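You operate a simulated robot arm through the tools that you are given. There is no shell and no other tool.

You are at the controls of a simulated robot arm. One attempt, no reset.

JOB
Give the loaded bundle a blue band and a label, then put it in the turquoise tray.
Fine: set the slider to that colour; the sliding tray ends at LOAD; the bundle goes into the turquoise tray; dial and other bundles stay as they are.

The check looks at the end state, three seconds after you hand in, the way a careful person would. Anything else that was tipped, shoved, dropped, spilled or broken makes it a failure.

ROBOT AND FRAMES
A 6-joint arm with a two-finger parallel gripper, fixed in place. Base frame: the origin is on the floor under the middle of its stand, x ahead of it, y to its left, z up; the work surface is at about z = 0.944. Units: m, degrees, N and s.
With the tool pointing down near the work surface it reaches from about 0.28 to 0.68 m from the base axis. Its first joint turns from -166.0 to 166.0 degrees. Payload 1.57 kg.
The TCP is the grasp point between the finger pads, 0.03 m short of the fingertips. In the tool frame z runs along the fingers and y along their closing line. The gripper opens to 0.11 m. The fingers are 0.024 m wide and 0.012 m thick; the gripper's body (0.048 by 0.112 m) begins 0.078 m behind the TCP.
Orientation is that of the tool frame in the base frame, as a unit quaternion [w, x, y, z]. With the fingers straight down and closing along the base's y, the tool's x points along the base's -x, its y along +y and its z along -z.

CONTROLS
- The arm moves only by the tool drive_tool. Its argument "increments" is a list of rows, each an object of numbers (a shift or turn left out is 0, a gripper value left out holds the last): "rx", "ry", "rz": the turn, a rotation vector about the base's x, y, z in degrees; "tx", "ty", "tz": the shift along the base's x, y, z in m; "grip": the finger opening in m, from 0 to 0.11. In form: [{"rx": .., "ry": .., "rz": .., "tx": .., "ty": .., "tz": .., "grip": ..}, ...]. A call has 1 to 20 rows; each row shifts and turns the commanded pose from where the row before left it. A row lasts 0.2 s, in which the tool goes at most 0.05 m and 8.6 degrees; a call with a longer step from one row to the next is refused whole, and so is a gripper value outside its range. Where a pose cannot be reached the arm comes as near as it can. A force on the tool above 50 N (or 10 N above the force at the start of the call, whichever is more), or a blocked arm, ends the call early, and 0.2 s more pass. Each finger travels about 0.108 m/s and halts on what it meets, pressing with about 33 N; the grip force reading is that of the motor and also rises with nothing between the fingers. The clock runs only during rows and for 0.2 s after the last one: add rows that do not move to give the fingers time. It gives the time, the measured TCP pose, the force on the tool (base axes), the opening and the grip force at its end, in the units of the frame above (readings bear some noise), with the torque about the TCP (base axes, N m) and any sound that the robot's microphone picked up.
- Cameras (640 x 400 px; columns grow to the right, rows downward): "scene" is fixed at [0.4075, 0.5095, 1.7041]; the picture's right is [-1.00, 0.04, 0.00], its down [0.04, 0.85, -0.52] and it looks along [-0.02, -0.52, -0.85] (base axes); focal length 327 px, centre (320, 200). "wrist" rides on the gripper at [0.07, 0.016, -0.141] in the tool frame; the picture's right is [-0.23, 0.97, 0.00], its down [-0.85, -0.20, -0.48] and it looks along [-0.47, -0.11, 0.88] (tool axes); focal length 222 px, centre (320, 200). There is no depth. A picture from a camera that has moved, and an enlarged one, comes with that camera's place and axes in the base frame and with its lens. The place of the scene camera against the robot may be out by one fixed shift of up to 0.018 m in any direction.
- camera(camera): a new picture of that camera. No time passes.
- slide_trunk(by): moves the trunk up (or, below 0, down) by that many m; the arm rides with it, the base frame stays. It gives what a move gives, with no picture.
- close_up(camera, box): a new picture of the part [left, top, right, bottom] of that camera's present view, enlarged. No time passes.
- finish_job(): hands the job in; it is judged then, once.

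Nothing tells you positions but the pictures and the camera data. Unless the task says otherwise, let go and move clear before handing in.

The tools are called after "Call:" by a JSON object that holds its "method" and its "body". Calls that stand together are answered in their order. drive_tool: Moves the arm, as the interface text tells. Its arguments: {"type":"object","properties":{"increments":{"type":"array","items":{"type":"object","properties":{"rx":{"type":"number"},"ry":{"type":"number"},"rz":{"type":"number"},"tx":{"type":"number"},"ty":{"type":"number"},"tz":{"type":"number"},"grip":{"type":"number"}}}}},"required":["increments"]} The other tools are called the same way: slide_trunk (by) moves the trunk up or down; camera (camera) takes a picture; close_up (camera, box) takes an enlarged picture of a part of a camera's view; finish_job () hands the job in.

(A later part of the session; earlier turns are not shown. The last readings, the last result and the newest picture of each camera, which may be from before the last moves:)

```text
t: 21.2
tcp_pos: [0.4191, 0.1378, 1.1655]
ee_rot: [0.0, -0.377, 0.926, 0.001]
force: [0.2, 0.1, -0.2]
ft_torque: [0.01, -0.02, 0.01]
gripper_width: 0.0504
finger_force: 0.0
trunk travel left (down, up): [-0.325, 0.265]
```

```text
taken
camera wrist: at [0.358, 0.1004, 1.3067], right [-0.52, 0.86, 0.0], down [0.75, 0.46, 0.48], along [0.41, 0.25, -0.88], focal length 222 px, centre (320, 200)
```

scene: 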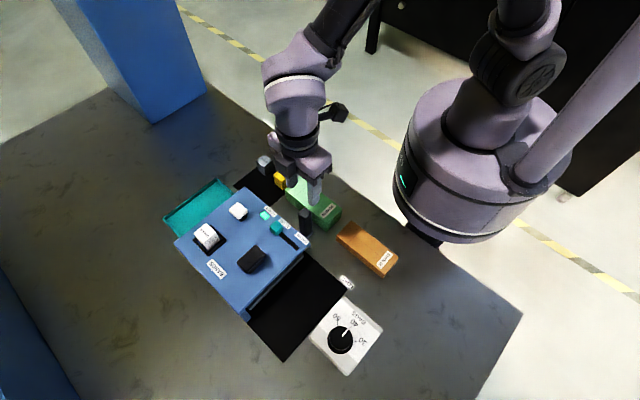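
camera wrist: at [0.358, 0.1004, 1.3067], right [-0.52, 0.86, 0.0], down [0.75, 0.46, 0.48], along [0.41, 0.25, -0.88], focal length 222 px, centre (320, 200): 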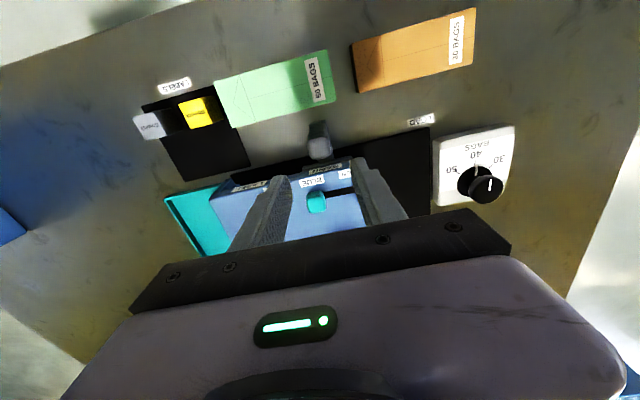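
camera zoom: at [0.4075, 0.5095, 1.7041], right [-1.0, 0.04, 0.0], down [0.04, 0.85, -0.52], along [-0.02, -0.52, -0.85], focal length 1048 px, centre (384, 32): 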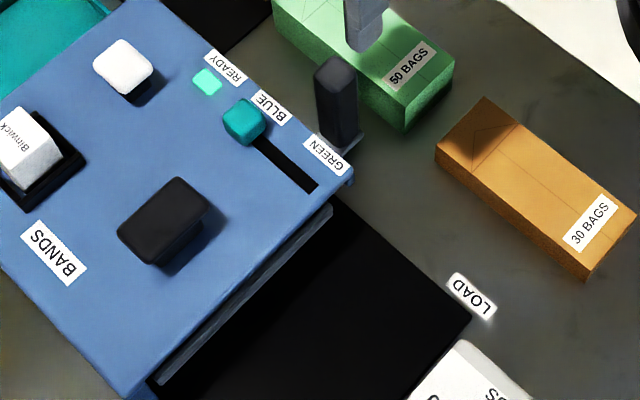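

READY stays lit with the handle released. Next I close the gripper and hover above the black plunger, near (0.530, 0.251) with its top at about 1.07.

Call:
{"method": "drive_tool", "body": {"increments": [{"tx": 0.028, "ty": 0.0283, "grip": 0.0}, {"tx": 0.028, "ty": 0.0283}, {"tx": 0.028, "ty": 0.0283}, {"tx": 0.0274, "ty": 0.0283}, {}, {}]}}

Call:
{"method": "camera", "body": {"camera": "wrist"}}

Call:
{"method": "close_up", "body": {"camera": "scene", "box": [160, 170, 340, 290]}}

```text
t: 22.6
tcp_pos: [0.5305, 0.2504, 1.1661]
ee_rot: [0.001, -0.377, 0.926, 0.0]
force: [0.1, 0.0, -0.8]
ft_torque: [0.03, -0.01, -0.01]
gripper_width: 0.0
finger_force: 21.9
trunk travel left (down, up): [-0.325, 0.265]
```

```text
taken
camera wrist: at [0.4699, 0.2133, 1.3071], right [-0.52, 0.85, 0.0], down [0.75, 0.46, 0.48], along [0.41, 0.25, -0.88], focal length 222 px, centre (320, 200)
```

wrist: 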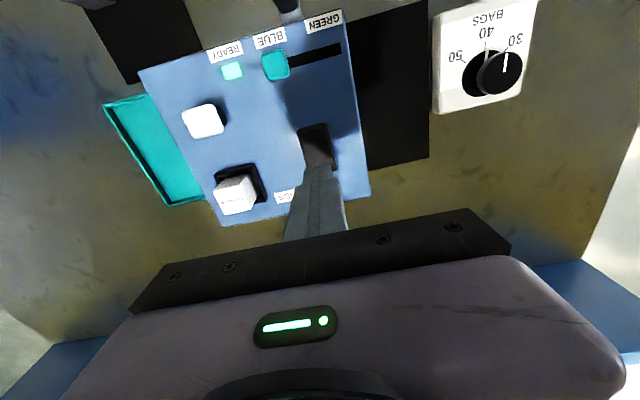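

```text
3.33 times, centred on (250, 230) of scene
camera zoom: at [0.4075, 0.5095, 1.7041], right [-1.0, 0.04, 0.0], down [0.04, 0.85, -0.52], along [-0.02, -0.52, -0.85], focal length 1091 px, centre (553, 100)
```

zoom: 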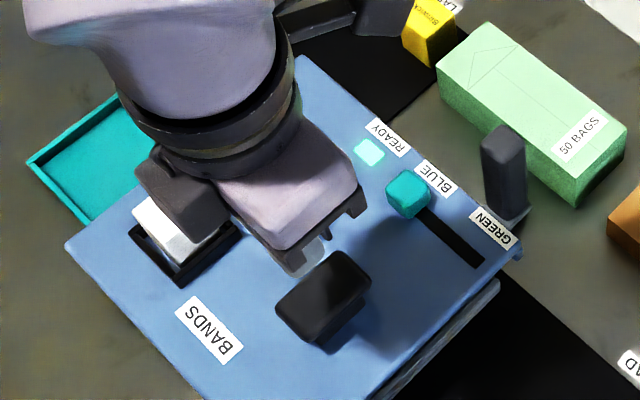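

Call:
{"method": "drive_tool", "body": {"increments": [{"tz": -0.025}, {"tz": -0.025}, {}]}}

Call:
{"method": "close_up", "body": {"camera": "wrist", "box": [240, 100, 400, 200]}}

Call:
{"method": "close_up", "body": {"camera": "scene", "box": [200, 200, 320, 290]}}

```text
t: 23.4
tcp_pos: [0.5308, 0.2512, 1.1146]
ee_rot: [0.0, -0.378, 0.926, 0.0]
force: [0.0, 0.0, -0.6]
ft_torque: [-0.01, -0.02, -0.03]
gripper_width: 0.0
finger_force: 21.5
trunk travel left (down, up): [-0.325, 0.265]
```

```text
4.00 times, centred on (320, 150) of wrist
camera zoom: at [0.4699, 0.2135, 1.2565], right [-0.52, 0.86, 0.0], down [0.75, 0.46, 0.48], along [0.41, 0.25, -0.88], focal length 888 px, centre (320, 400)
```

zoom: 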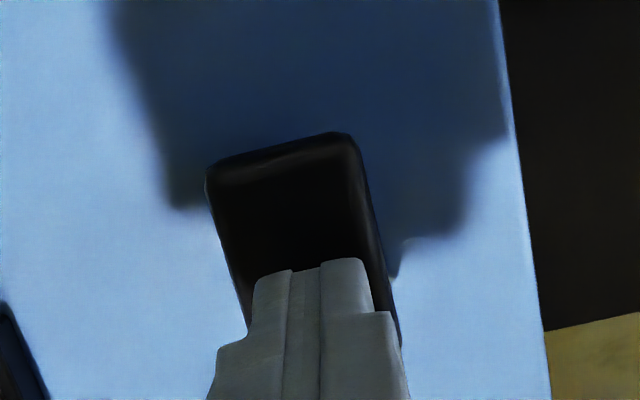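

```text
4.44 times, centred on (260, 245) of scene
camera zoom: at [0.4075, 0.5095, 1.7041], right [-1.0, 0.04, 0.0], down [0.04, 0.85, -0.52], along [-0.02, -0.52, -0.85], focal length 1455 px, centre (587, 0)
```

zoom: 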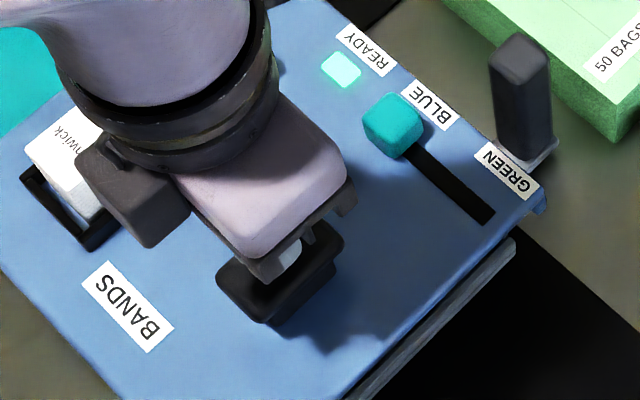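

Fingertips are just above the plunger. I press down slowly and watch force and sound.

Call:
{"method": "drive_tool", "body": {"increments": [{"tz": -0.006}, {"tz": -0.005}, {"tz": -0.004}, {"tz": -0.004}, {}]}}

Call:
{"method": "close_up", "body": {"camera": "scene", "box": [200, 200, 320, 290]}}

```text
t: 24.6
tcp_pos: [0.5311, 0.2519, 1.0964]
ee_rot: [0.0, -0.377, 0.926, 0.001]
force: [2.2, 2.0, 4.2]
ft_torque: [-0.01, -0.08, 0.05]
gripper_width: 0.0
finger_force: 21.2
trunk travel left (down, up): [-0.325, 0.265]
```

```text
4.44 times, centred on (260, 245) of scene
camera zoom: at [0.4075, 0.5095, 1.7041], right [-1.0, 0.04, 0.0], down [0.04, 0.85, -0.52], along [-0.02, -0.52, -0.85], focal length 1455 px, centre (587, 0)
```

zoom: 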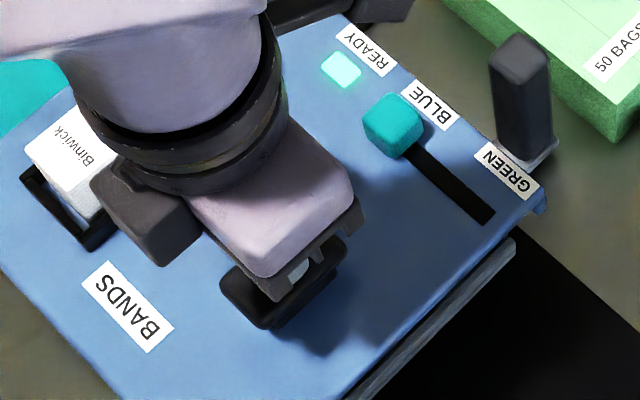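

Call:
{"method": "drive_tool", "body": {"increments": [{"tz": -0.004}, {"tz": -0.004}, {}]}}

Call:
{"method": "close_up", "body": {"camera": "scene", "box": [200, 200, 320, 290]}}

```text
t: 25.4
tcp_pos: [0.5322, 0.2515, 1.0881]
ee_rot: [0.002, -0.378, 0.926, 0.0]
force: [5.7, -0.2, 8.0]
ft_torque: [-0.04, -0.13, -0.04]
gripper_width: 0.0003
finger_force: 21.3
trunk travel left (down, up): [-0.325, 0.265]
heard: click
```

```text
4.44 times, centred on (260, 245) of scene
camera zoom: at [0.4075, 0.5095, 1.7041], right [-1.0, 0.04, 0.0], down [0.04, 0.85, -0.52], along [-0.02, -0.52, -0.85], focal length 1455 px, centre (587, 0)
```

zoom: 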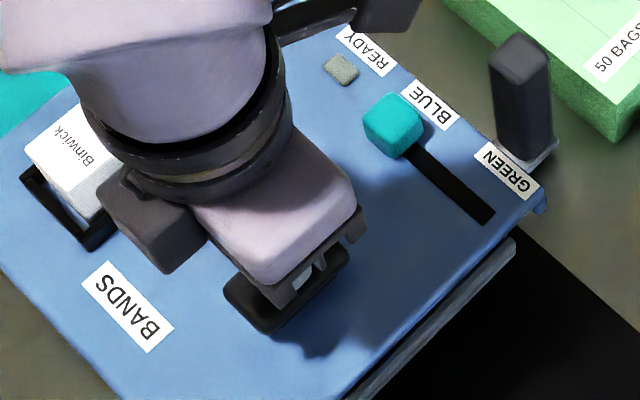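

I heard a click and READY went off, so the band cycle ran. I raise off the plunger and look.

Call:
{"method": "drive_tool", "body": {"increments": [{"tz": 0.02}, {"tz": 0.03}, {"tz": 0.03}, {}]}}

Call:
{"method": "camera", "body": {"camera": "wrist"}}

Call:
{"method": "close_up", "body": {"camera": "scene", "box": [180, 180, 360, 300]}}

```text
t: 26.4
tcp_pos: [0.5307, 0.2503, 1.1688]
ee_rot: [0.001, -0.377, 0.926, 0.0]
force: [0.0, -0.7, -0.2]
ft_torque: [-0.01, 0.01, 0.02]
gripper_width: 0.0001
finger_force: 21.2
trunk travel left (down, up): [-0.325, 0.265]
```

```text
taken
camera wrist: at [0.4701, 0.2132, 1.3098], right [-0.52, 0.86, 0.0], down [0.75, 0.46, 0.48], along [0.41, 0.25, -0.88], focal length 222 px, centre (320, 200)
```

wrist: 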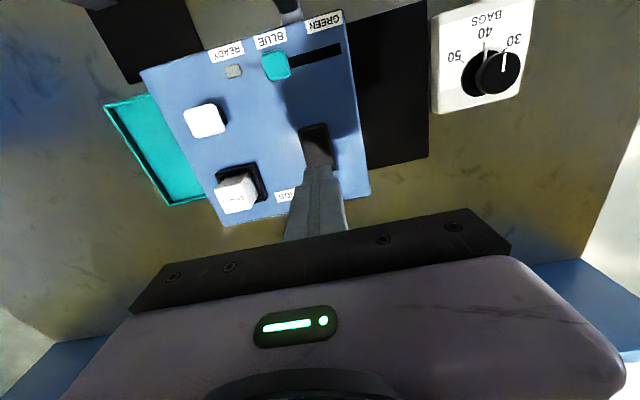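

```text
3.33 times, centred on (270, 240) of scene
camera zoom: at [0.4075, 0.5095, 1.7041], right [-1.0, 0.04, 0.0], down [0.04, 0.85, -0.52], along [-0.02, -0.52, -0.85], focal length 1091 px, centre (487, 67)
```

zoom: 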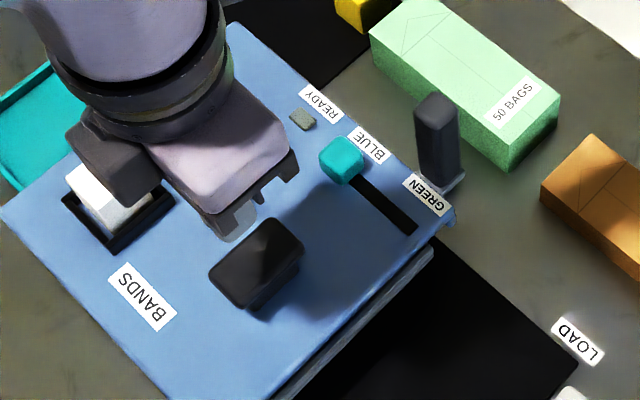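

Now I go back to the handle at about (0.419, 0.138) to take the tray to LABEL.

Call:
{"method": "drive_tool", "body": {"increments": [{"tx": -0.028, "ty": -0.0283, "grip": 0.05}, {"tx": -0.028, "ty": -0.0283}, {"tx": -0.028, "ty": -0.0283}, {"tx": -0.0275, "ty": -0.0276}, {}]}}

Call:
{"method": "close_up", "body": {"camera": "wrist", "box": [240, 80, 400, 180]}}

```text
t: 27.6
tcp_pos: [0.42, 0.1383, 1.1685]
ee_rot: [0.0, -0.378, 0.926, 0.0]
force: [-0.9, -0.3, -0.2]
ft_torque: [-0.01, 0.01, -0.02]
gripper_width: 0.05
finger_force: 0.0
trunk travel left (down, up): [-0.325, 0.265]
```

```text
4.00 times, centred on (320, 130) of wrist
camera zoom: at [0.3576, 0.1016, 1.3088], right [-0.52, 0.86, 0.0], down [0.75, 0.46, 0.48], along [0.41, 0.25, -0.88], focal length 888 px, centre (320, 480)
```

zoom: 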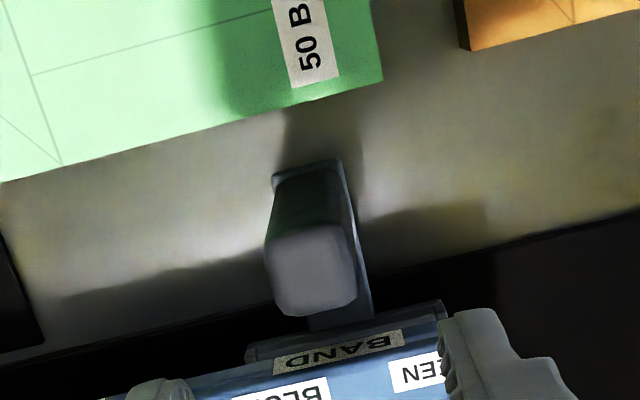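

Call:
{"method": "drive_tool", "body": {"increments": [{"tz": -0.04}, {"tz": -0.04}, {"tz": -0.035}, {"tz": -0.027}, {}, {"grip": 0.015}, {}, {}, {}]}}

Call:
{"method": "camera", "body": {"camera": "wrist"}}

```text
t: 29.6
tcp_pos: [0.4188, 0.138, 1.0266]
ee_rot: [0.0, -0.377, 0.926, -0.001]
force: [-2.0, -3.3, -7.7]
ft_torque: [0.39, -0.58, 1.07]
gripper_width: 0.0259
finger_force: 37.2
trunk travel left (down, up): [-0.325, 0.265]
```

```text
taken
camera wrist: at [0.3578, 0.1009, 1.1676], right [-0.52, 0.85, 0.0], down [0.75, 0.46, 0.48], along [0.41, 0.25, -0.88], focal length 222 px, centre (320, 200)
```

wrist: 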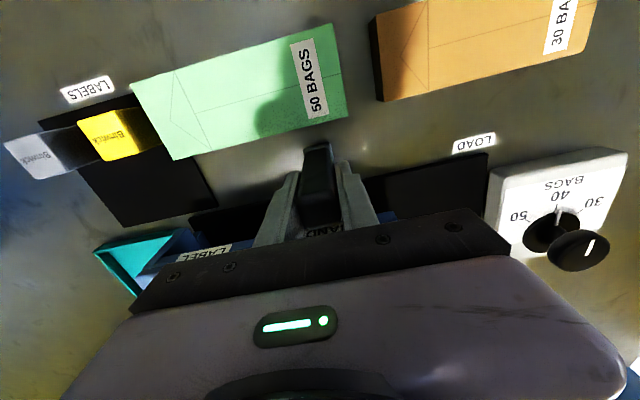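

Gripped. I slide the tray on toward LABEL.

Call:
{"method": "drive_tool", "body": {"increments": [{"tx": 0.0105, "ty": -0.0102}, {"tx": 0.0105, "ty": -0.0102}, {"tx": 0.0105, "ty": -0.0102}, {"tx": 0.0105, "ty": -0.0102}, {}]}}

Call:
{"method": "camera", "body": {"camera": "scene"}}

Call:
{"method": "camera", "body": {"camera": "wrist"}}

```text
t: 30.8
tcp_pos: [0.4618, 0.0974, 1.0267]
ee_rot: [0.001, -0.377, 0.926, 0.001]
force: [-8.2, -9.0, -8.1]
ft_torque: [-0.76, 0.24, 0.89]
gripper_width: 0.0263
finger_force: 37.2
trunk travel left (down, up): [-0.325, 0.265]
```

```text
taken
```

scene: 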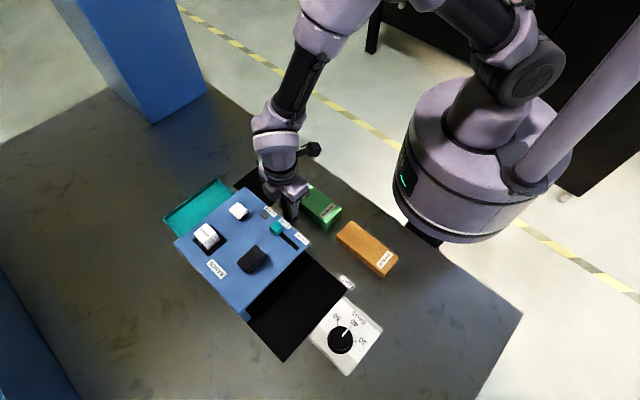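

```text
taken
camera wrist: at [0.3997, 0.0592, 1.1676], right [-0.52, 0.86, 0.0], down [0.75, 0.45, 0.48], along [0.41, 0.25, -0.88], focal length 222 px, centre (320, 200)
```

wrist: 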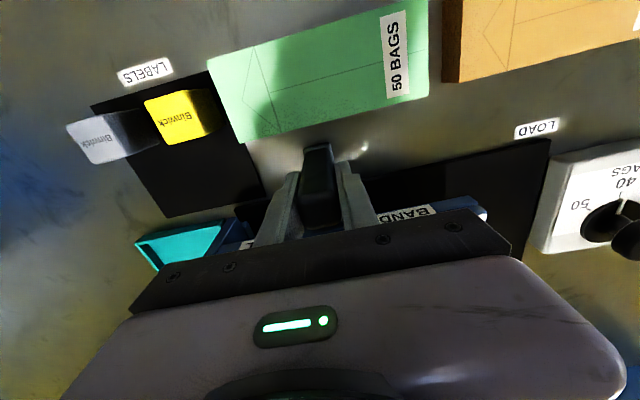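

Call:
{"method": "drive_tool", "body": {"increments": [{"tx": 0.0075, "ty": -0.0087}, {"tx": 0.0083, "ty": -0.0084}, {"tx": 0.0083, "ty": -0.0084}, {}]}}

Call:
{"method": "close_up", "body": {"camera": "scene", "box": [160, 160, 340, 280]}}

```text
t: 31.8
tcp_pos: [0.4861, 0.0716, 1.026]
ee_rot: [0.001, -0.377, 0.926, 0.0]
force: [-3.7, -3.1, -3.4]
ft_torque: [0.49, -0.33, 0.79]
gripper_width: 0.026
finger_force: 36.7
trunk travel left (down, up): [-0.325, 0.265]
```

```text
3.33 times, centred on (250, 220) of scene
camera zoom: at [0.4075, 0.5095, 1.7041], right [-1.0, 0.04, 0.0], down [0.04, 0.85, -0.52], along [-0.02, -0.52, -0.85], focal length 1091 px, centre (553, 133)
```

zoom: 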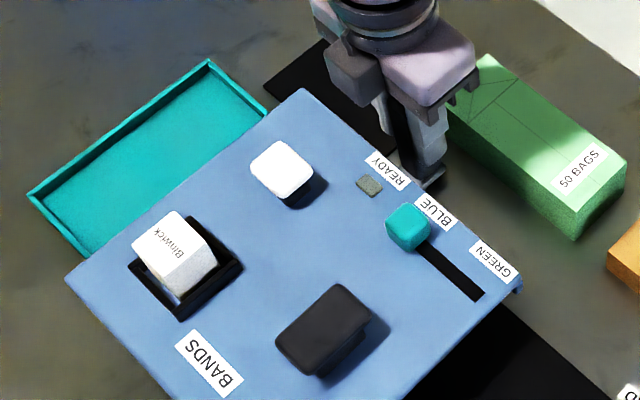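

Call:
{"method": "drive_tool", "body": {"increments": [{"tx": 0.003, "ty": -0.0036}, {}]}}

Call:
{"method": "close_up", "body": {"camera": "scene", "box": [160, 160, 340, 280]}}

Call:
{"method": "drive_tool", "body": {"increments": [{"tx": 0.003, "ty": -0.0033}, {}]}}

Call:
{"method": "close_up", "body": {"camera": "scene", "box": [160, 160, 340, 280]}}

```text
t: 32.4
tcp_pos: [0.4892, 0.0685, 1.0261]
ee_rot: [0.001, -0.377, 0.926, 0.001]
force: [0.3, 0.9, -1.4]
ft_torque: [0.89, -0.27, 0.92]
gripper_width: 0.0258
finger_force: 37.2
trunk travel left (down, up): [-0.325, 0.265]
```

```text
3.33 times, centred on (250, 220) of scene
camera zoom: at [0.4075, 0.5095, 1.7041], right [-1.0, 0.04, 0.0], down [0.04, 0.85, -0.52], along [-0.02, -0.52, -0.85], focal length 1091 px, centre (553, 133)
```

zoom: 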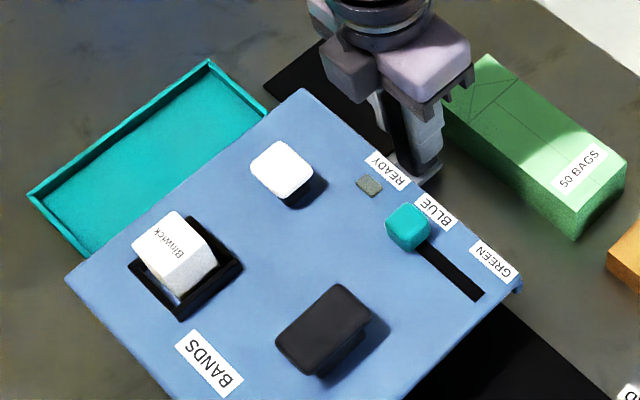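

```text
t: 33.0
tcp_pos: [0.4918, 0.0664, 1.0264]
ee_rot: [0.0, -0.377, 0.926, 0.0]
force: [2.1, 2.5, 4.3]
ft_torque: [0.08, 0.15, 0.8]
gripper_width: 0.0256
finger_force: 37.3
trunk travel left (down, up): [-0.325, 0.265]
```

```text
3.33 times, centred on (250, 220) of scene
camera zoom: at [0.4075, 0.5095, 1.7041], right [-1.0, 0.04, 0.0], down [0.04, 0.85, -0.52], along [-0.02, -0.52, -0.85], focal length 1091 px, centre (553, 133)
```

zoom: 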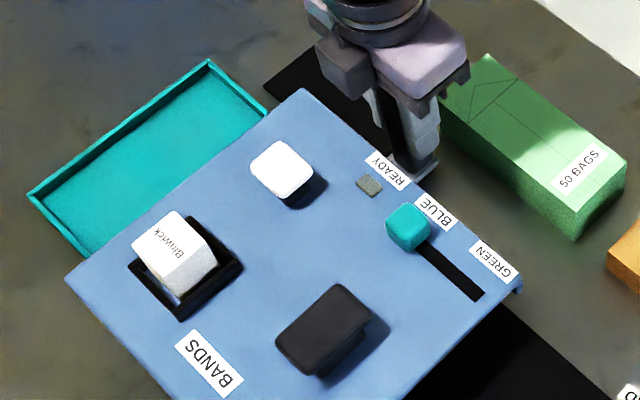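

Call:
{"method": "drive_tool", "body": {"increments": [{"tx": 0.003, "ty": -0.0028}, {}]}}

Call:
{"method": "close_up", "body": {"camera": "scene", "box": [160, 160, 340, 280]}}

Call:
{"method": "camera", "body": {"camera": "wrist"}}

Call:
{"method": "close_up", "body": {"camera": "wrist", "box": [220, 150, 380, 250]}}

```text
t: 33.6
tcp_pos: [0.495, 0.0625, 1.0268]
ee_rot: [0.0, -0.378, 0.926, 0.0]
force: [3.0, 0.4, 7.7]
ft_torque: [-0.09, 0.34, 0.84]
gripper_width: 0.0259
finger_force: 36.5
trunk travel left (down, up): [-0.325, 0.265]
```

```text
3.33 times, centred on (250, 220) of scene
camera zoom: at [0.4075, 0.5095, 1.7041], right [-1.0, 0.04, 0.0], down [0.04, 0.85, -0.52], along [-0.02, -0.52, -0.85], focal length 1091 px, centre (553, 133)
```

zoom: 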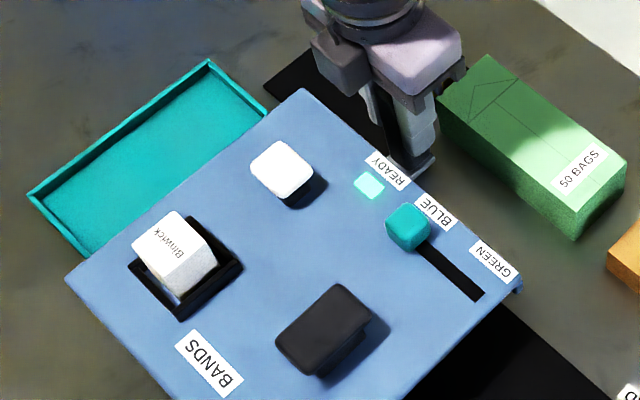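

```text
taken
camera wrist: at [0.4335, 0.0252, 1.1676], right [-0.52, 0.85, 0.0], down [0.75, 0.46, 0.48], along [0.41, 0.25, -0.88], focal length 222 px, centre (320, 200)
```

wrist: 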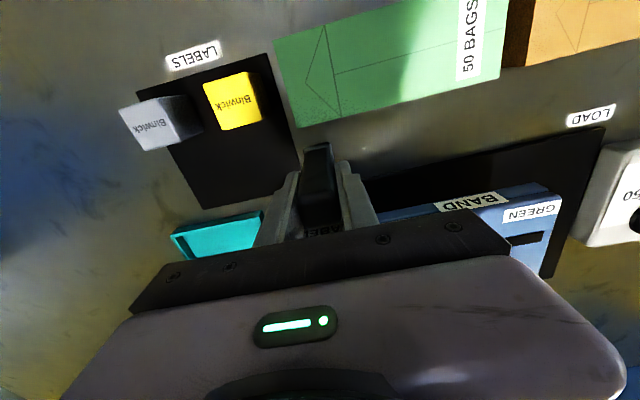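

```text
4.00 times, centred on (300, 200) of wrist
camera zoom: at [0.4335, 0.0252, 1.1676], right [-0.52, 0.85, 0.0], down [0.75, 0.46, 0.48], along [0.41, 0.25, -0.88], focal length 888 px, centre (400, 200)
```

zoom: 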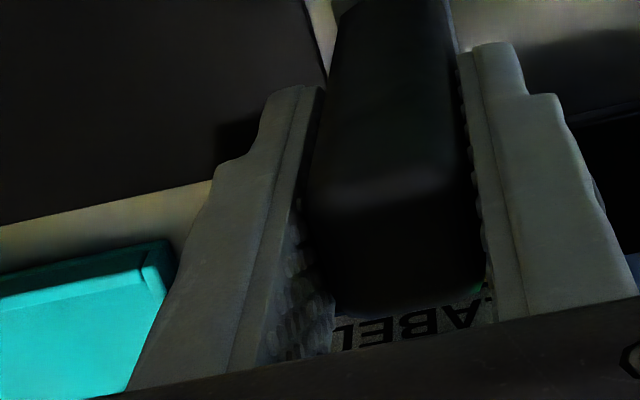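

READY is lit at LABEL. I nudge a bit for margin, release, rise, and check.

Call:
{"method": "drive_tool", "body": {"increments": [{"tx": 0.0018, "ty": -0.0018}, {}, {"grip": 0.05}, {}, {}, {"tz": 0.03}, {"tz": 0.04}, {"tz": 0.04}, {"tz": 0.03}, {}]}}

Call:
{"method": "camera", "body": {"camera": "scene"}}

Call:
{"method": "close_up", "body": {"camera": "wrist", "box": [200, 80, 400, 205]}}

```text
t: 35.8
tcp_pos: [0.4969, 0.0616, 1.1681]
ee_rot: [0.001, -0.378, 0.926, 0.0]
force: [0.1, 0.0, -0.5]
ft_torque: [0.0, -0.03, -0.01]
gripper_width: 0.0503
finger_force: 0.1
trunk travel left (down, up): [-0.325, 0.265]
```

```text
taken
```

scene: 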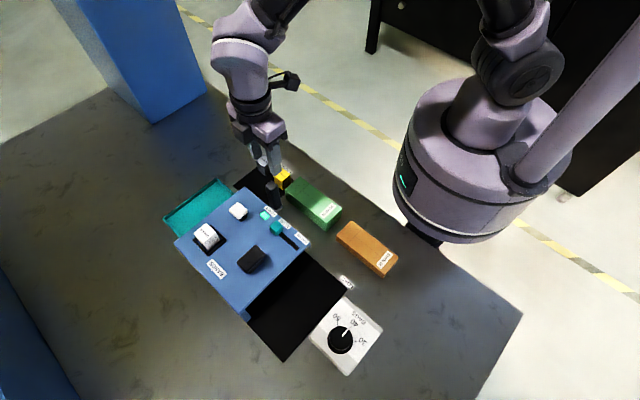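

```text
3.20 times, centred on (300, 142) of wrist
camera zoom: at [0.4352, 0.0235, 1.3085], right [-0.52, 0.85, 0.0], down [0.75, 0.46, 0.48], along [0.41, 0.25, -0.88], focal length 711 px, centre (384, 384)
```

zoom: 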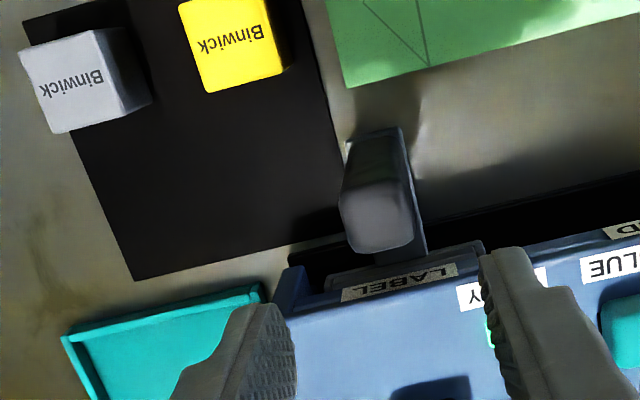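

READY remains lit. I close the gripper and move over the white plunger near (0.568, 0.127).

Call:
{"method": "drive_tool", "body": {"increments": [{"tx": 0.024, "ty": 0.022, "grip": 0.0}, {"tx": 0.024, "ty": 0.022}, {"tx": 0.0228, "ty": 0.0216}, {}, {"tz": -0.03}, {}]}}

Call:
{"method": "close_up", "body": {"camera": "wrist", "box": [240, 100, 400, 200]}}

Call:
{"method": "close_up", "body": {"camera": "scene", "box": [160, 160, 320, 270]}}

```text
t: 37.2
tcp_pos: [0.5661, 0.1266, 1.1363]
ee_rot: [0.001, -0.377, 0.926, 0.0]
force: [-0.1, -0.5, 0.9]
ft_torque: [0.02, 0.0, 0.04]
gripper_width: 0.0
finger_force: 21.5
trunk travel left (down, up): [-0.325, 0.265]
```

```text
4.00 times, centred on (320, 150) of wrist
camera zoom: at [0.5052, 0.089, 1.278], right [-0.52, 0.86, 0.0], down [0.75, 0.46, 0.48], along [0.41, 0.25, -0.88], focal length 888 px, centre (320, 400)
```

zoom: 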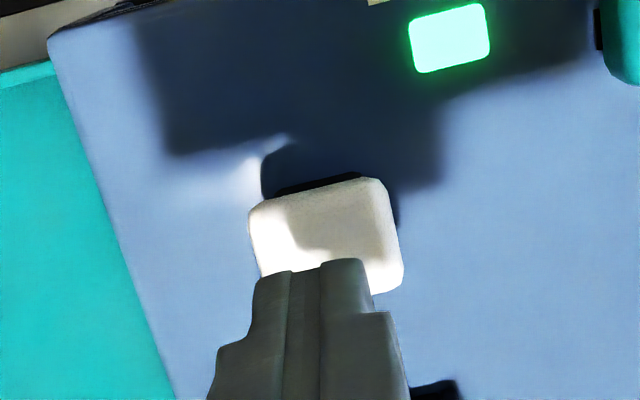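

```text
3.64 times, centred on (240, 215) of scene
camera zoom: at [0.4075, 0.5095, 1.7041], right [-1.0, 0.04, 0.0], down [0.04, 0.85, -0.52], along [-0.02, -0.52, -0.85], focal length 1191 px, centre (611, 146)
```

zoom: 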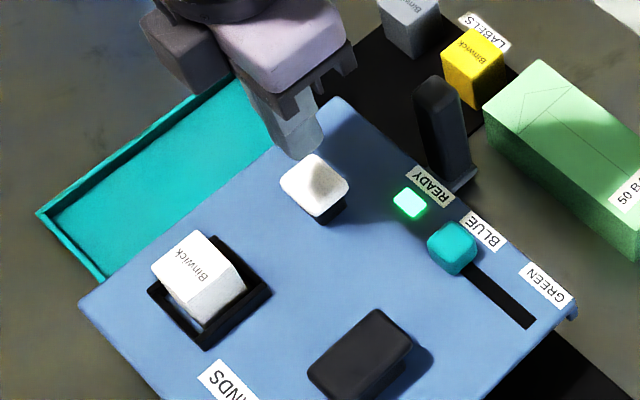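

Aligned over the white plunger. I press down slowly.

Call:
{"method": "drive_tool", "body": {"increments": [{"tx": 0.0006, "ty": 0.0008, "tz": -0.025}, {"tz": -0.01}, {"tz": -0.006}, {"tz": -0.005}, {}]}}

Call:
{"method": "close_up", "body": {"camera": "scene", "box": [160, 160, 320, 270]}}

```text
t: 38.4
tcp_pos: [0.5677, 0.1273, 1.0908]
ee_rot: [0.0, -0.377, 0.926, 0.0]
force: [2.0, 2.0, 3.5]
ft_torque: [0.08, -0.08, -0.01]
gripper_width: 0.0
finger_force: 21.3
trunk travel left (down, up): [-0.325, 0.265]
```

```text
3.64 times, centred on (240, 215) of scene
camera zoom: at [0.4075, 0.5095, 1.7041], right [-1.0, 0.04, 0.0], down [0.04, 0.85, -0.52], along [-0.02, -0.52, -0.85], focal length 1191 px, centre (611, 146)
```

zoom: 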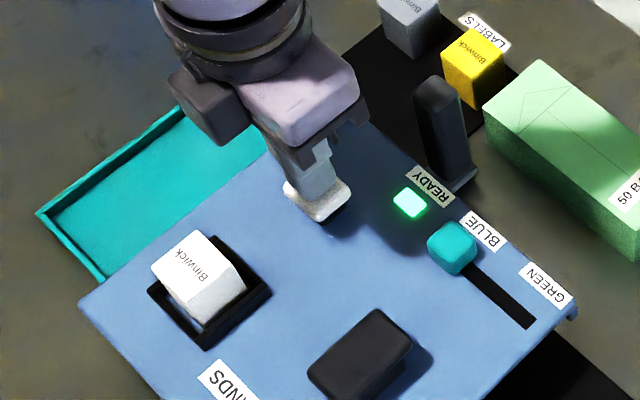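

Call:
{"method": "drive_tool", "body": {"increments": [{"tz": -0.004}, {"tz": -0.004}, {}]}}

Call:
{"method": "close_up", "body": {"camera": "scene", "box": [160, 160, 320, 270]}}

```text
t: 39.2
tcp_pos: [0.5679, 0.1263, 1.0828]
ee_rot: [0.0, -0.378, 0.926, 0.0]
force: [3.8, 4.2, 8.5]
ft_torque: [0.11, -0.08, 0.03]
gripper_width: 0.0001
finger_force: 21.1
trunk travel left (down, up): [-0.325, 0.265]
heard: click
```

```text
3.64 times, centred on (240, 215) of scene
camera zoom: at [0.4075, 0.5095, 1.7041], right [-1.0, 0.04, 0.0], down [0.04, 0.85, -0.52], along [-0.02, -0.52, -0.85], focal length 1191 px, centre (611, 146)
```

zoom: 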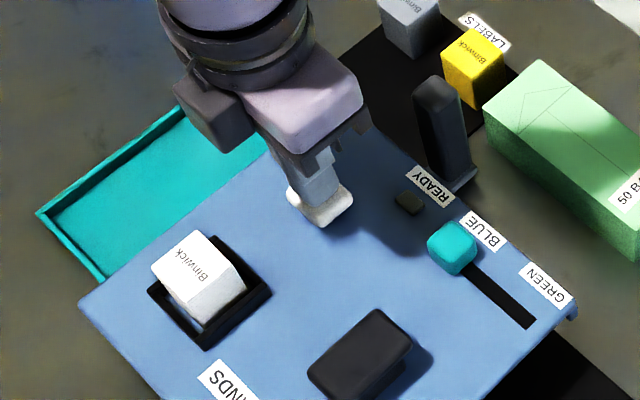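

A click sounded and READY went off, so the label cycle ran. I rise and return to the handle to bring the tray back to LOAD.

Call:
{"method": "drive_tool", "body": {"increments": [{"tz": 0.03}, {"tz": 0.03}, {"tz": 0.026}, {"tx": -0.024, "ty": -0.0223, "grip": 0.05}, {"tx": -0.024, "ty": -0.0223}, {"tx": -0.0234, "ty": -0.022}, {}]}}

Call:
{"method": "close_up", "body": {"camera": "wrist", "box": [240, 80, 400, 180]}}

Call:
{"method": "close_up", "body": {"camera": "scene", "box": [160, 160, 320, 270]}}

```text
t: 40.8
tcp_pos: [0.4975, 0.0612, 1.1686]
ee_rot: [-0.001, -0.378, 0.926, 0.001]
force: [-0.2, 0.6, -0.9]
ft_torque: [-0.01, 0.0, -0.02]
gripper_width: 0.0501
finger_force: 0.1
trunk travel left (down, up): [-0.325, 0.265]
```

```text
4.00 times, centred on (320, 130) of wrist
camera zoom: at [0.4353, 0.0237, 1.3092], right [-0.52, 0.85, 0.0], down [0.75, 0.46, 0.48], along [0.41, 0.25, -0.88], focal length 888 px, centre (320, 480)
```

zoom: 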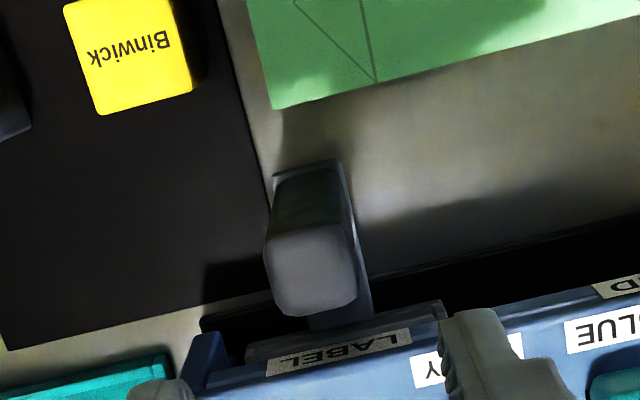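

```text
3.64 times, centred on (240, 215) of scene
camera zoom: at [0.4075, 0.5095, 1.7041], right [-1.0, 0.04, 0.0], down [0.04, 0.85, -0.52], along [-0.02, -0.52, -0.85], focal length 1191 px, centre (611, 146)
```

zoom: 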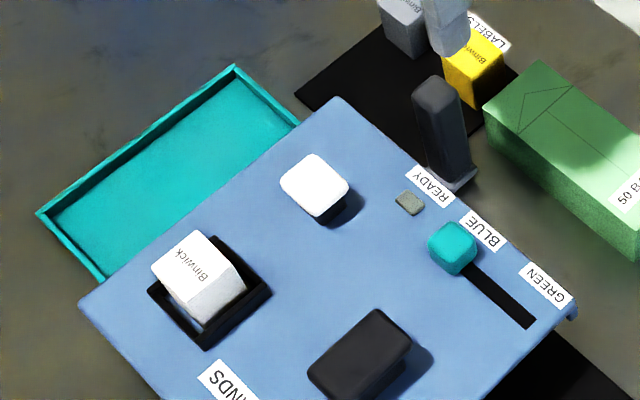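

Call:
{"method": "drive_tool", "body": {"increments": [{"tz": -0.04}, {"tz": -0.04}, {"tz": -0.035}, {"tz": -0.027}, {}, {"grip": 0.015}, {}, {}, {}]}}

Call:
{"method": "drive_tool", "body": {"increments": [{"tx": -0.009, "ty": 0.009}, {"tx": -0.013, "ty": 0.013}, {"tx": -0.013, "ty": 0.013}, {"tx": -0.013, "ty": 0.0131}, {"tx": -0.013, "ty": 0.0132}, {}]}}

Call:
{"method": "camera", "body": {"camera": "scene"}}

```text
t: 42.8
tcp_pos: [0.4962, 0.0607, 1.0263]
ee_rot: [0.0, -0.378, 0.926, -0.001]
force: [0.5, -1.6, -3.9]
ft_torque: [0.6, -0.67, 1.08]
gripper_width: 0.0259
finger_force: 36.5
trunk travel left (down, up): [-0.325, 0.265]
```

```text
t: 44.2
tcp_pos: [0.4348, 0.1223, 1.0278]
ee_rot: [0.0, -0.378, 0.926, 0.0]
force: [-3.3, -3.1, -1.9]
ft_torque: [-0.16, 0.18, 0.89]
gripper_width: 0.0259
finger_force: 36.7
trunk travel left (down, up): [-0.325, 0.265]
```

```text
taken
```

scene: 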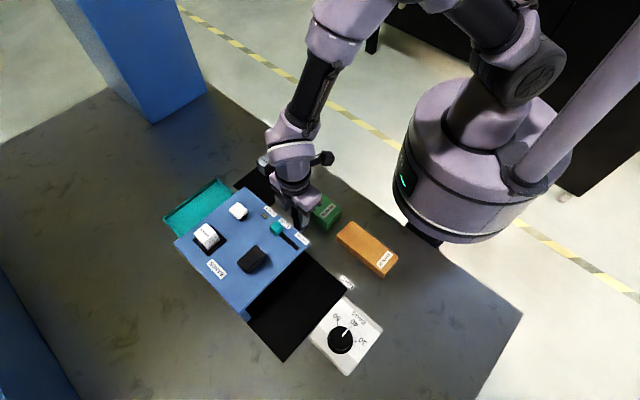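

Call:
{"method": "drive_tool", "body": {"increments": [{"tx": -0.0145, "ty": 0.0143}, {"tx": -0.014, "ty": 0.0141}, {"tx": -0.014, "ty": 0.0142}, {"tx": -0.014, "ty": 0.0142}, {"tx": -0.014, "ty": 0.0142}, {"tx": -0.014, "ty": 0.0142}, {}]}}

Call:
{"method": "camera", "body": {"camera": "scene"}}

Call:
{"method": "close_up", "body": {"camera": "scene", "box": [230, 220, 390, 370]}}

```text
t: 45.8
tcp_pos: [0.3511, 0.2065, 1.0267]
ee_rot: [-0.001, -0.378, 0.926, -0.001]
force: [-2.9, -3.4, -4.1]
ft_torque: [0.23, 0.02, 0.89]
gripper_width: 0.0256
finger_force: 37.0
trunk travel left (down, up): [-0.325, 0.265]
```

```text
taken
```

scene: 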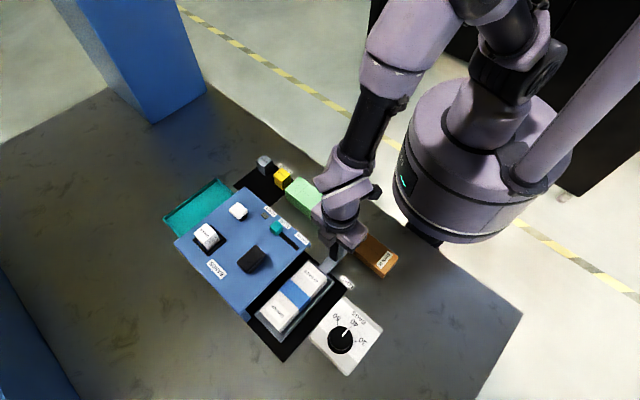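

```text
2.67 times, centred on (310, 295) of scene
camera zoom: at [0.4075, 0.5095, 1.7041], right [-1.0, 0.04, 0.0], down [0.04, 0.85, -0.52], along [-0.02, -0.52, -0.85], focal length 873 px, centre (347, -53)
```

zoom: 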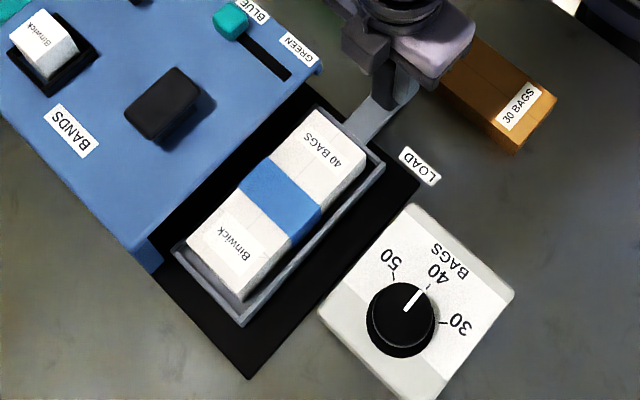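

The bundle now has a blue band and a Binwick label. I continue the last stretch back to LOAD.

Call:
{"method": "drive_tool", "body": {"increments": [{"tx": -0.008, "ty": 0.0078}, {"tx": -0.0073, "ty": 0.0073}, {}]}}

Call:
{"method": "close_up", "body": {"camera": "scene", "box": [240, 230, 400, 380]}}

```text
t: 46.6
tcp_pos: [0.3361, 0.2218, 1.0267]
ee_rot: [0.0, -0.378, 0.926, 0.0]
force: [-4.3, -3.7, -14.6]
ft_torque: [0.54, -0.5, 0.91]
gripper_width: 0.0261
finger_force: 37.3
trunk travel left (down, up): [-0.325, 0.265]
```

```text
2.67 times, centred on (320, 305) of scene
camera zoom: at [0.4075, 0.5095, 1.7041], right [-1.0, 0.04, 0.0], down [0.04, 0.85, -0.52], along [-0.02, -0.52, -0.85], focal length 873 px, centre (320, -80)
```

zoom: 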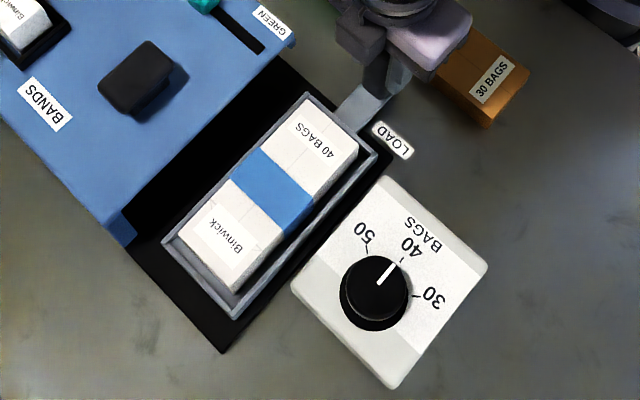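

The tray is back at its original LOAD position. I release the handle, rise, and move above the bundle to measure it.

Call:
{"method": "drive_tool", "body": {"increments": [{"grip": 0.05}, {}, {}, {"tz": 0.03}, {"tz": 0.04}, {"tz": 0.04}, {"tz": 0.04}, {"tx": 0.03, "ty": 0.035, "tz": 0.01, "grip": 0.1}, {"tx": 0.03, "ty": 0.035, "tz": 0.01}, {"tx": 0.027, "ty": 0.033, "tz": 0.01}, {}, {}]}}

Call:
{"method": "camera", "body": {"camera": "wrist"}}

Call:
{"method": "close_up", "body": {"camera": "wrist", "box": [240, 60, 440, 185]}}

Call:
{"method": "camera", "body": {"camera": "scene"}}

```text
t: 49.2
tcp_pos: [0.4229, 0.3274, 1.2074]
ee_rot: [0.001, -0.378, 0.926, 0.001]
force: [-0.4, 0.2, -0.4]
ft_torque: [-0.02, 0.04, 0.0]
gripper_width: 0.1001
finger_force: 0.0
trunk travel left (down, up): [-0.325, 0.265]
```

```text
taken
camera wrist: at [0.362, 0.2891, 1.3477], right [-0.52, 0.86, 0.0], down [0.75, 0.46, 0.48], along [0.41, 0.25, -0.88], focal length 222 px, centre (320, 200)
```

wrist: 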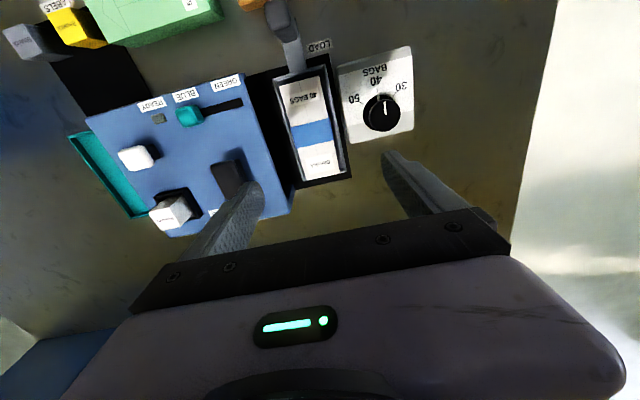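

```text
3.20 times, centred on (340, 122) of wrist
camera zoom: at [0.362, 0.2891, 1.3477], right [-0.52, 0.86, 0.0], down [0.75, 0.46, 0.48], along [0.41, 0.25, -0.88], focal length 711 px, centre (256, 448)
```

zoom: 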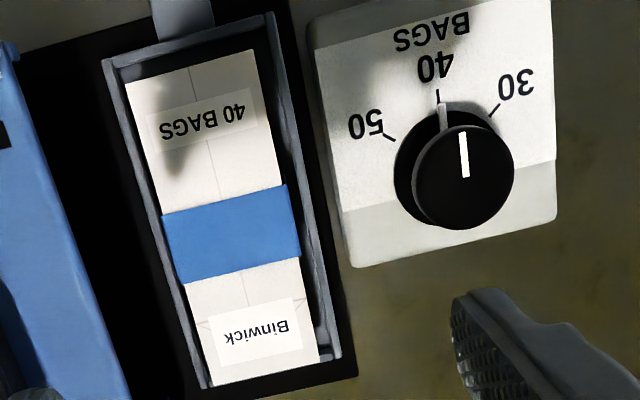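

```text
taken
```

scene: 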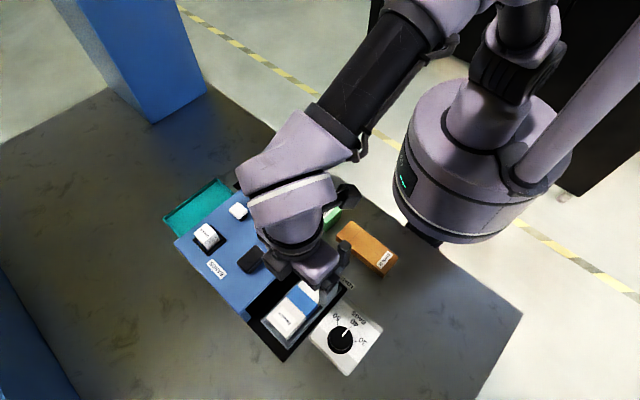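

The bundle is about 0.058 by 0.147 m, centered near (0.432, 0.317), and the dial box is close by. I lower to about 1.11 above its center to measure heights and clearances.

Call:
{"method": "drive_tool", "body": {"increments": [{"tx": 0.005, "ty": -0.0055, "tz": -0.03, "grip": 0.085}, {"tx": 0.004, "ty": -0.005, "tz": -0.03}, {"tz": -0.03}, {}]}}

Call:
{"method": "camera", "body": {"camera": "wrist"}}

Call:
{"method": "close_up", "body": {"camera": "wrist", "box": [220, 40, 420, 165]}}

Call:
{"method": "close_up", "body": {"camera": "wrist", "box": [220, 120, 420, 245]}}

Call:
{"method": "close_up", "body": {"camera": "scene", "box": [240, 240, 400, 380]}}

```text
t: 50.2
tcp_pos: [0.4307, 0.316, 1.1164]
ee_rot: [0.0, -0.378, 0.926, 0.0]
force: [0.4, -0.2, 0.5]
ft_torque: [-0.01, -0.02, 0.01]
gripper_width: 0.085
finger_force: 0.0
trunk travel left (down, up): [-0.325, 0.265]
```

```text
taken
camera wrist: at [0.3697, 0.2776, 1.2575], right [-0.52, 0.86, 0.0], down [0.75, 0.46, 0.48], along [0.41, 0.25, -0.88], focal length 222 px, centre (320, 200)
```

wrist: 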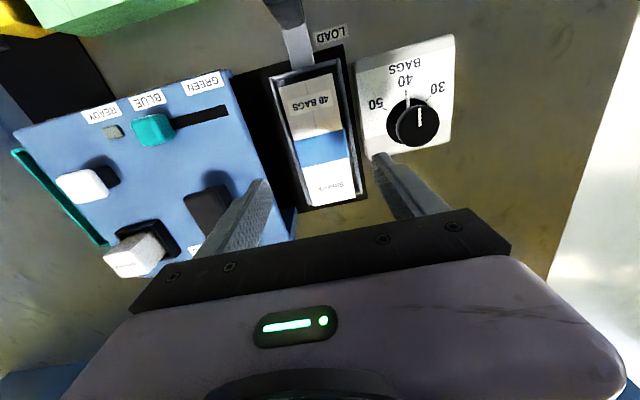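

```text
3.20 times, centred on (320, 102) of wrist
camera zoom: at [0.3697, 0.2776, 1.2575], right [-0.52, 0.86, 0.0], down [0.75, 0.46, 0.48], along [0.41, 0.25, -0.88], focal length 711 px, centre (320, 512)
```

zoom: 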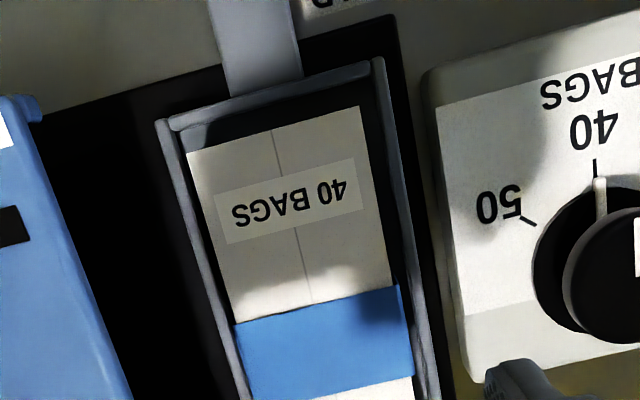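

```text
3.20 times, centred on (320, 182) of wrist
camera zoom: at [0.3697, 0.2776, 1.2575], right [-0.52, 0.86, 0.0], down [0.75, 0.46, 0.48], along [0.41, 0.25, -0.88], focal length 711 px, centre (320, 256)
```

zoom: 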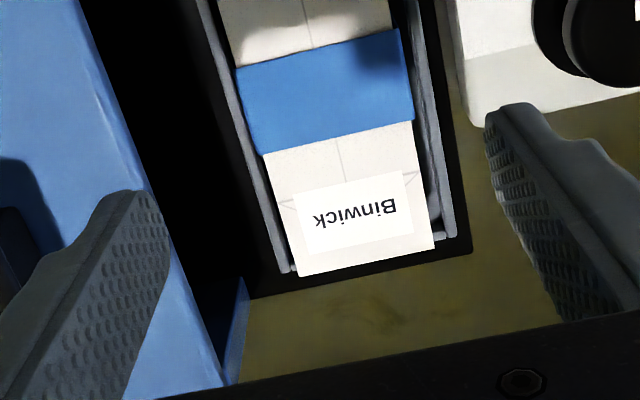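

```text
2.86 times, centred on (320, 310) of scene
camera zoom: at [0.4075, 0.5095, 1.7041], right [-1.0, 0.04, 0.0], down [0.04, 0.85, -0.52], along [-0.02, -0.52, -0.85], focal length 936 px, centre (320, -114)
```

zoom: 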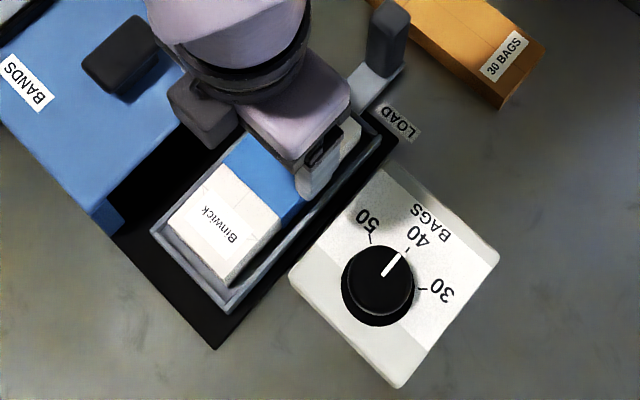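

The bundle top is at z of about 0.992, the tray rim about 0.966, and the dial box edge about 0.054 m from the bundle's center. Before grasping I check the turquoise tray and whether the arm reaches it.

Call:
{"method": "drive_tool", "body": {"increments": [{"tz": 0.045}, {"tz": 0.04}, {"tx": 0.03, "ty": -0.03}, {"tx": 0.03, "ty": -0.03}, {"tx": 0.03, "ty": -0.03}, {"tx": 0.03, "ty": -0.03}, {"tx": 0.03, "ty": -0.03}, {"tx": 0.03, "ty": -0.03}, {"tx": 0.03, "ty": -0.03}, {"tx": 0.03, "ty": -0.03}, {}, {}]}}

Call:
{"method": "camera", "body": {"camera": "wrist"}}

Call:
{"method": "close_up", "body": {"camera": "wrist", "box": [220, 60, 420, 185]}}

Call:
{"method": "camera", "body": {"camera": "scene"}}

```text
t: 52.8
tcp_pos: [0.6728, 0.0743, 1.201]
ee_rot: [0.0, -0.378, 0.926, 0.001]
force: [-0.3, 0.4, 0.2]
ft_torque: [-0.02, 0.03, -0.01]
gripper_width: 0.0851
finger_force: 0.1
trunk travel left (down, up): [-0.325, 0.265]
```

```text
taken
camera wrist: at [0.6109, 0.0371, 1.3429], right [-0.52, 0.86, 0.0], down [0.75, 0.46, 0.48], along [0.41, 0.25, -0.88], focal length 222 px, centre (320, 200)
```

wrist: 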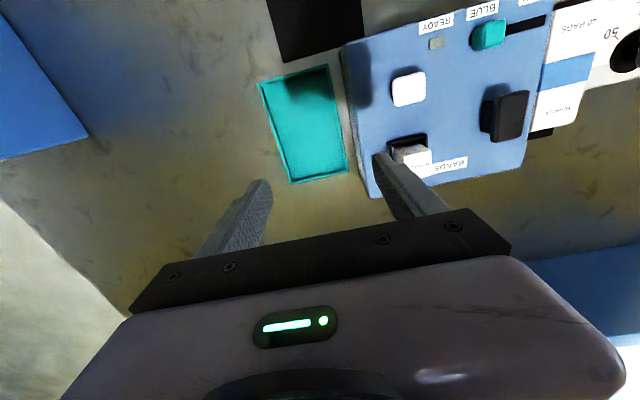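

```text
3.20 times, centred on (320, 122) of wrist
camera zoom: at [0.6109, 0.0371, 1.3429], right [-0.52, 0.86, 0.0], down [0.75, 0.46, 0.48], along [0.41, 0.25, -0.88], focal length 711 px, centre (320, 448)
```

zoom: 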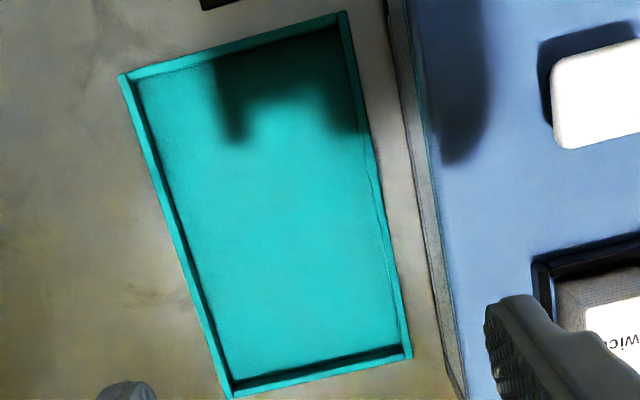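

```text
taken
```

scene: 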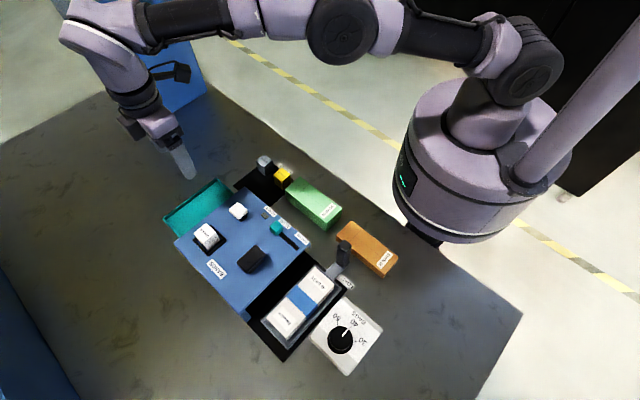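

The turquoise tray is about 0.11 by 0.17 m, centered near (0.689, 0.059), aligned with the bundle. I test the reach at placing height with the gripper empty.

Call:
{"method": "drive_tool", "body": {"increments": [{"tx": 0.0055, "ty": -0.0047, "tz": -0.04, "grip": 0.07}, {"tz": -0.04}, {"tz": -0.04}, {"tz": -0.04}, {"tz": -0.025}, {}, {}]}}

Call:
{"method": "camera", "body": {"camera": "wrist"}}

Call:
{"method": "close_up", "body": {"camera": "scene", "box": [120, 130, 280, 250]}}

```text
t: 54.4
tcp_pos: [0.6778, 0.0682, 1.017]
ee_rot: [0.001, -0.378, 0.926, 0.0]
force: [0.5, -0.4, 0.0]
ft_torque: [-0.02, 0.0, -0.01]
gripper_width: 0.07
finger_force: 0.0
trunk travel left (down, up): [-0.325, 0.265]
```

```text
taken
camera wrist: at [0.6161, 0.0313, 1.1575], right [-0.52, 0.86, 0.0], down [0.75, 0.46, 0.48], along [0.41, 0.25, -0.88], focal length 222 px, centre (320, 200)
```

wrist: 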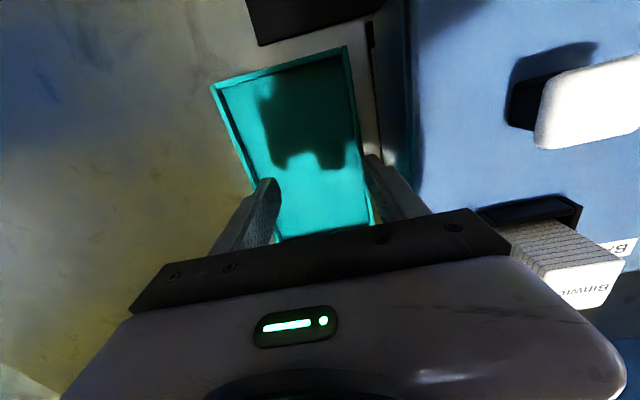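

```text
3.33 times, centred on (200, 190) of scene
camera zoom: at [0.4075, 0.5095, 1.7041], right [-1.0, 0.04, 0.0], down [0.04, 0.85, -0.52], along [-0.02, -0.52, -0.85], focal length 1091 px, centre (720, 233)
```

zoom: 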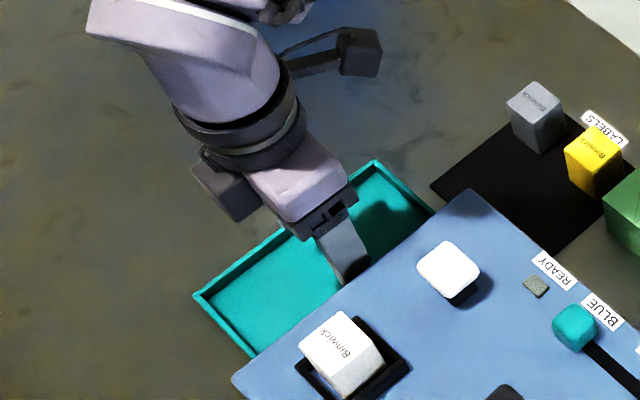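

The arm reaches this spot. I check the exact release pose a bit further out and lower before returning for the bundle.

Call:
{"method": "drive_tool", "body": {"increments": [{"tx": 0.004, "ty": -0.005, "tz": -0.008}, {}, {}]}}

Call:
{"method": "close_up", "body": {"camera": "wrist", "box": [200, 30, 400, 255]}}

```text
t: 55.2
tcp_pos: [0.6811, 0.0635, 1.0102]
ee_rot: [0.001, -0.378, 0.926, 0.001]
force: [0.1, 0.4, -0.8]
ft_torque: [0.0, 0.01, -0.02]
gripper_width: 0.0698
finger_force: 0.0
trunk travel left (down, up): [-0.325, 0.265]
```

```text
1.78 times, centred on (300, 142) of wrist
camera zoom: at [0.6197, 0.0268, 1.1495], right [-0.52, 0.86, 0.0], down [0.75, 0.46, 0.48], along [0.41, 0.25, -0.88], focal length 395 px, centre (356, 302)
```

zoom: 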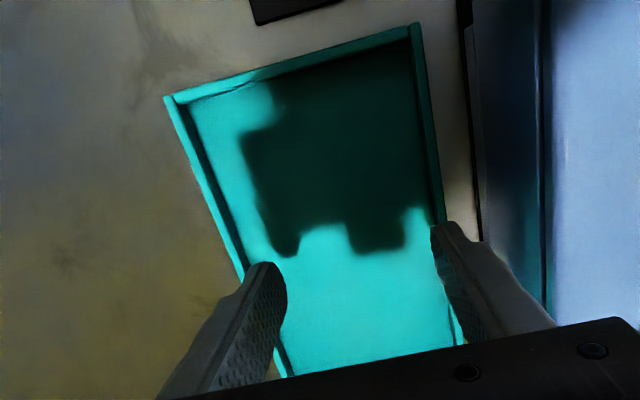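

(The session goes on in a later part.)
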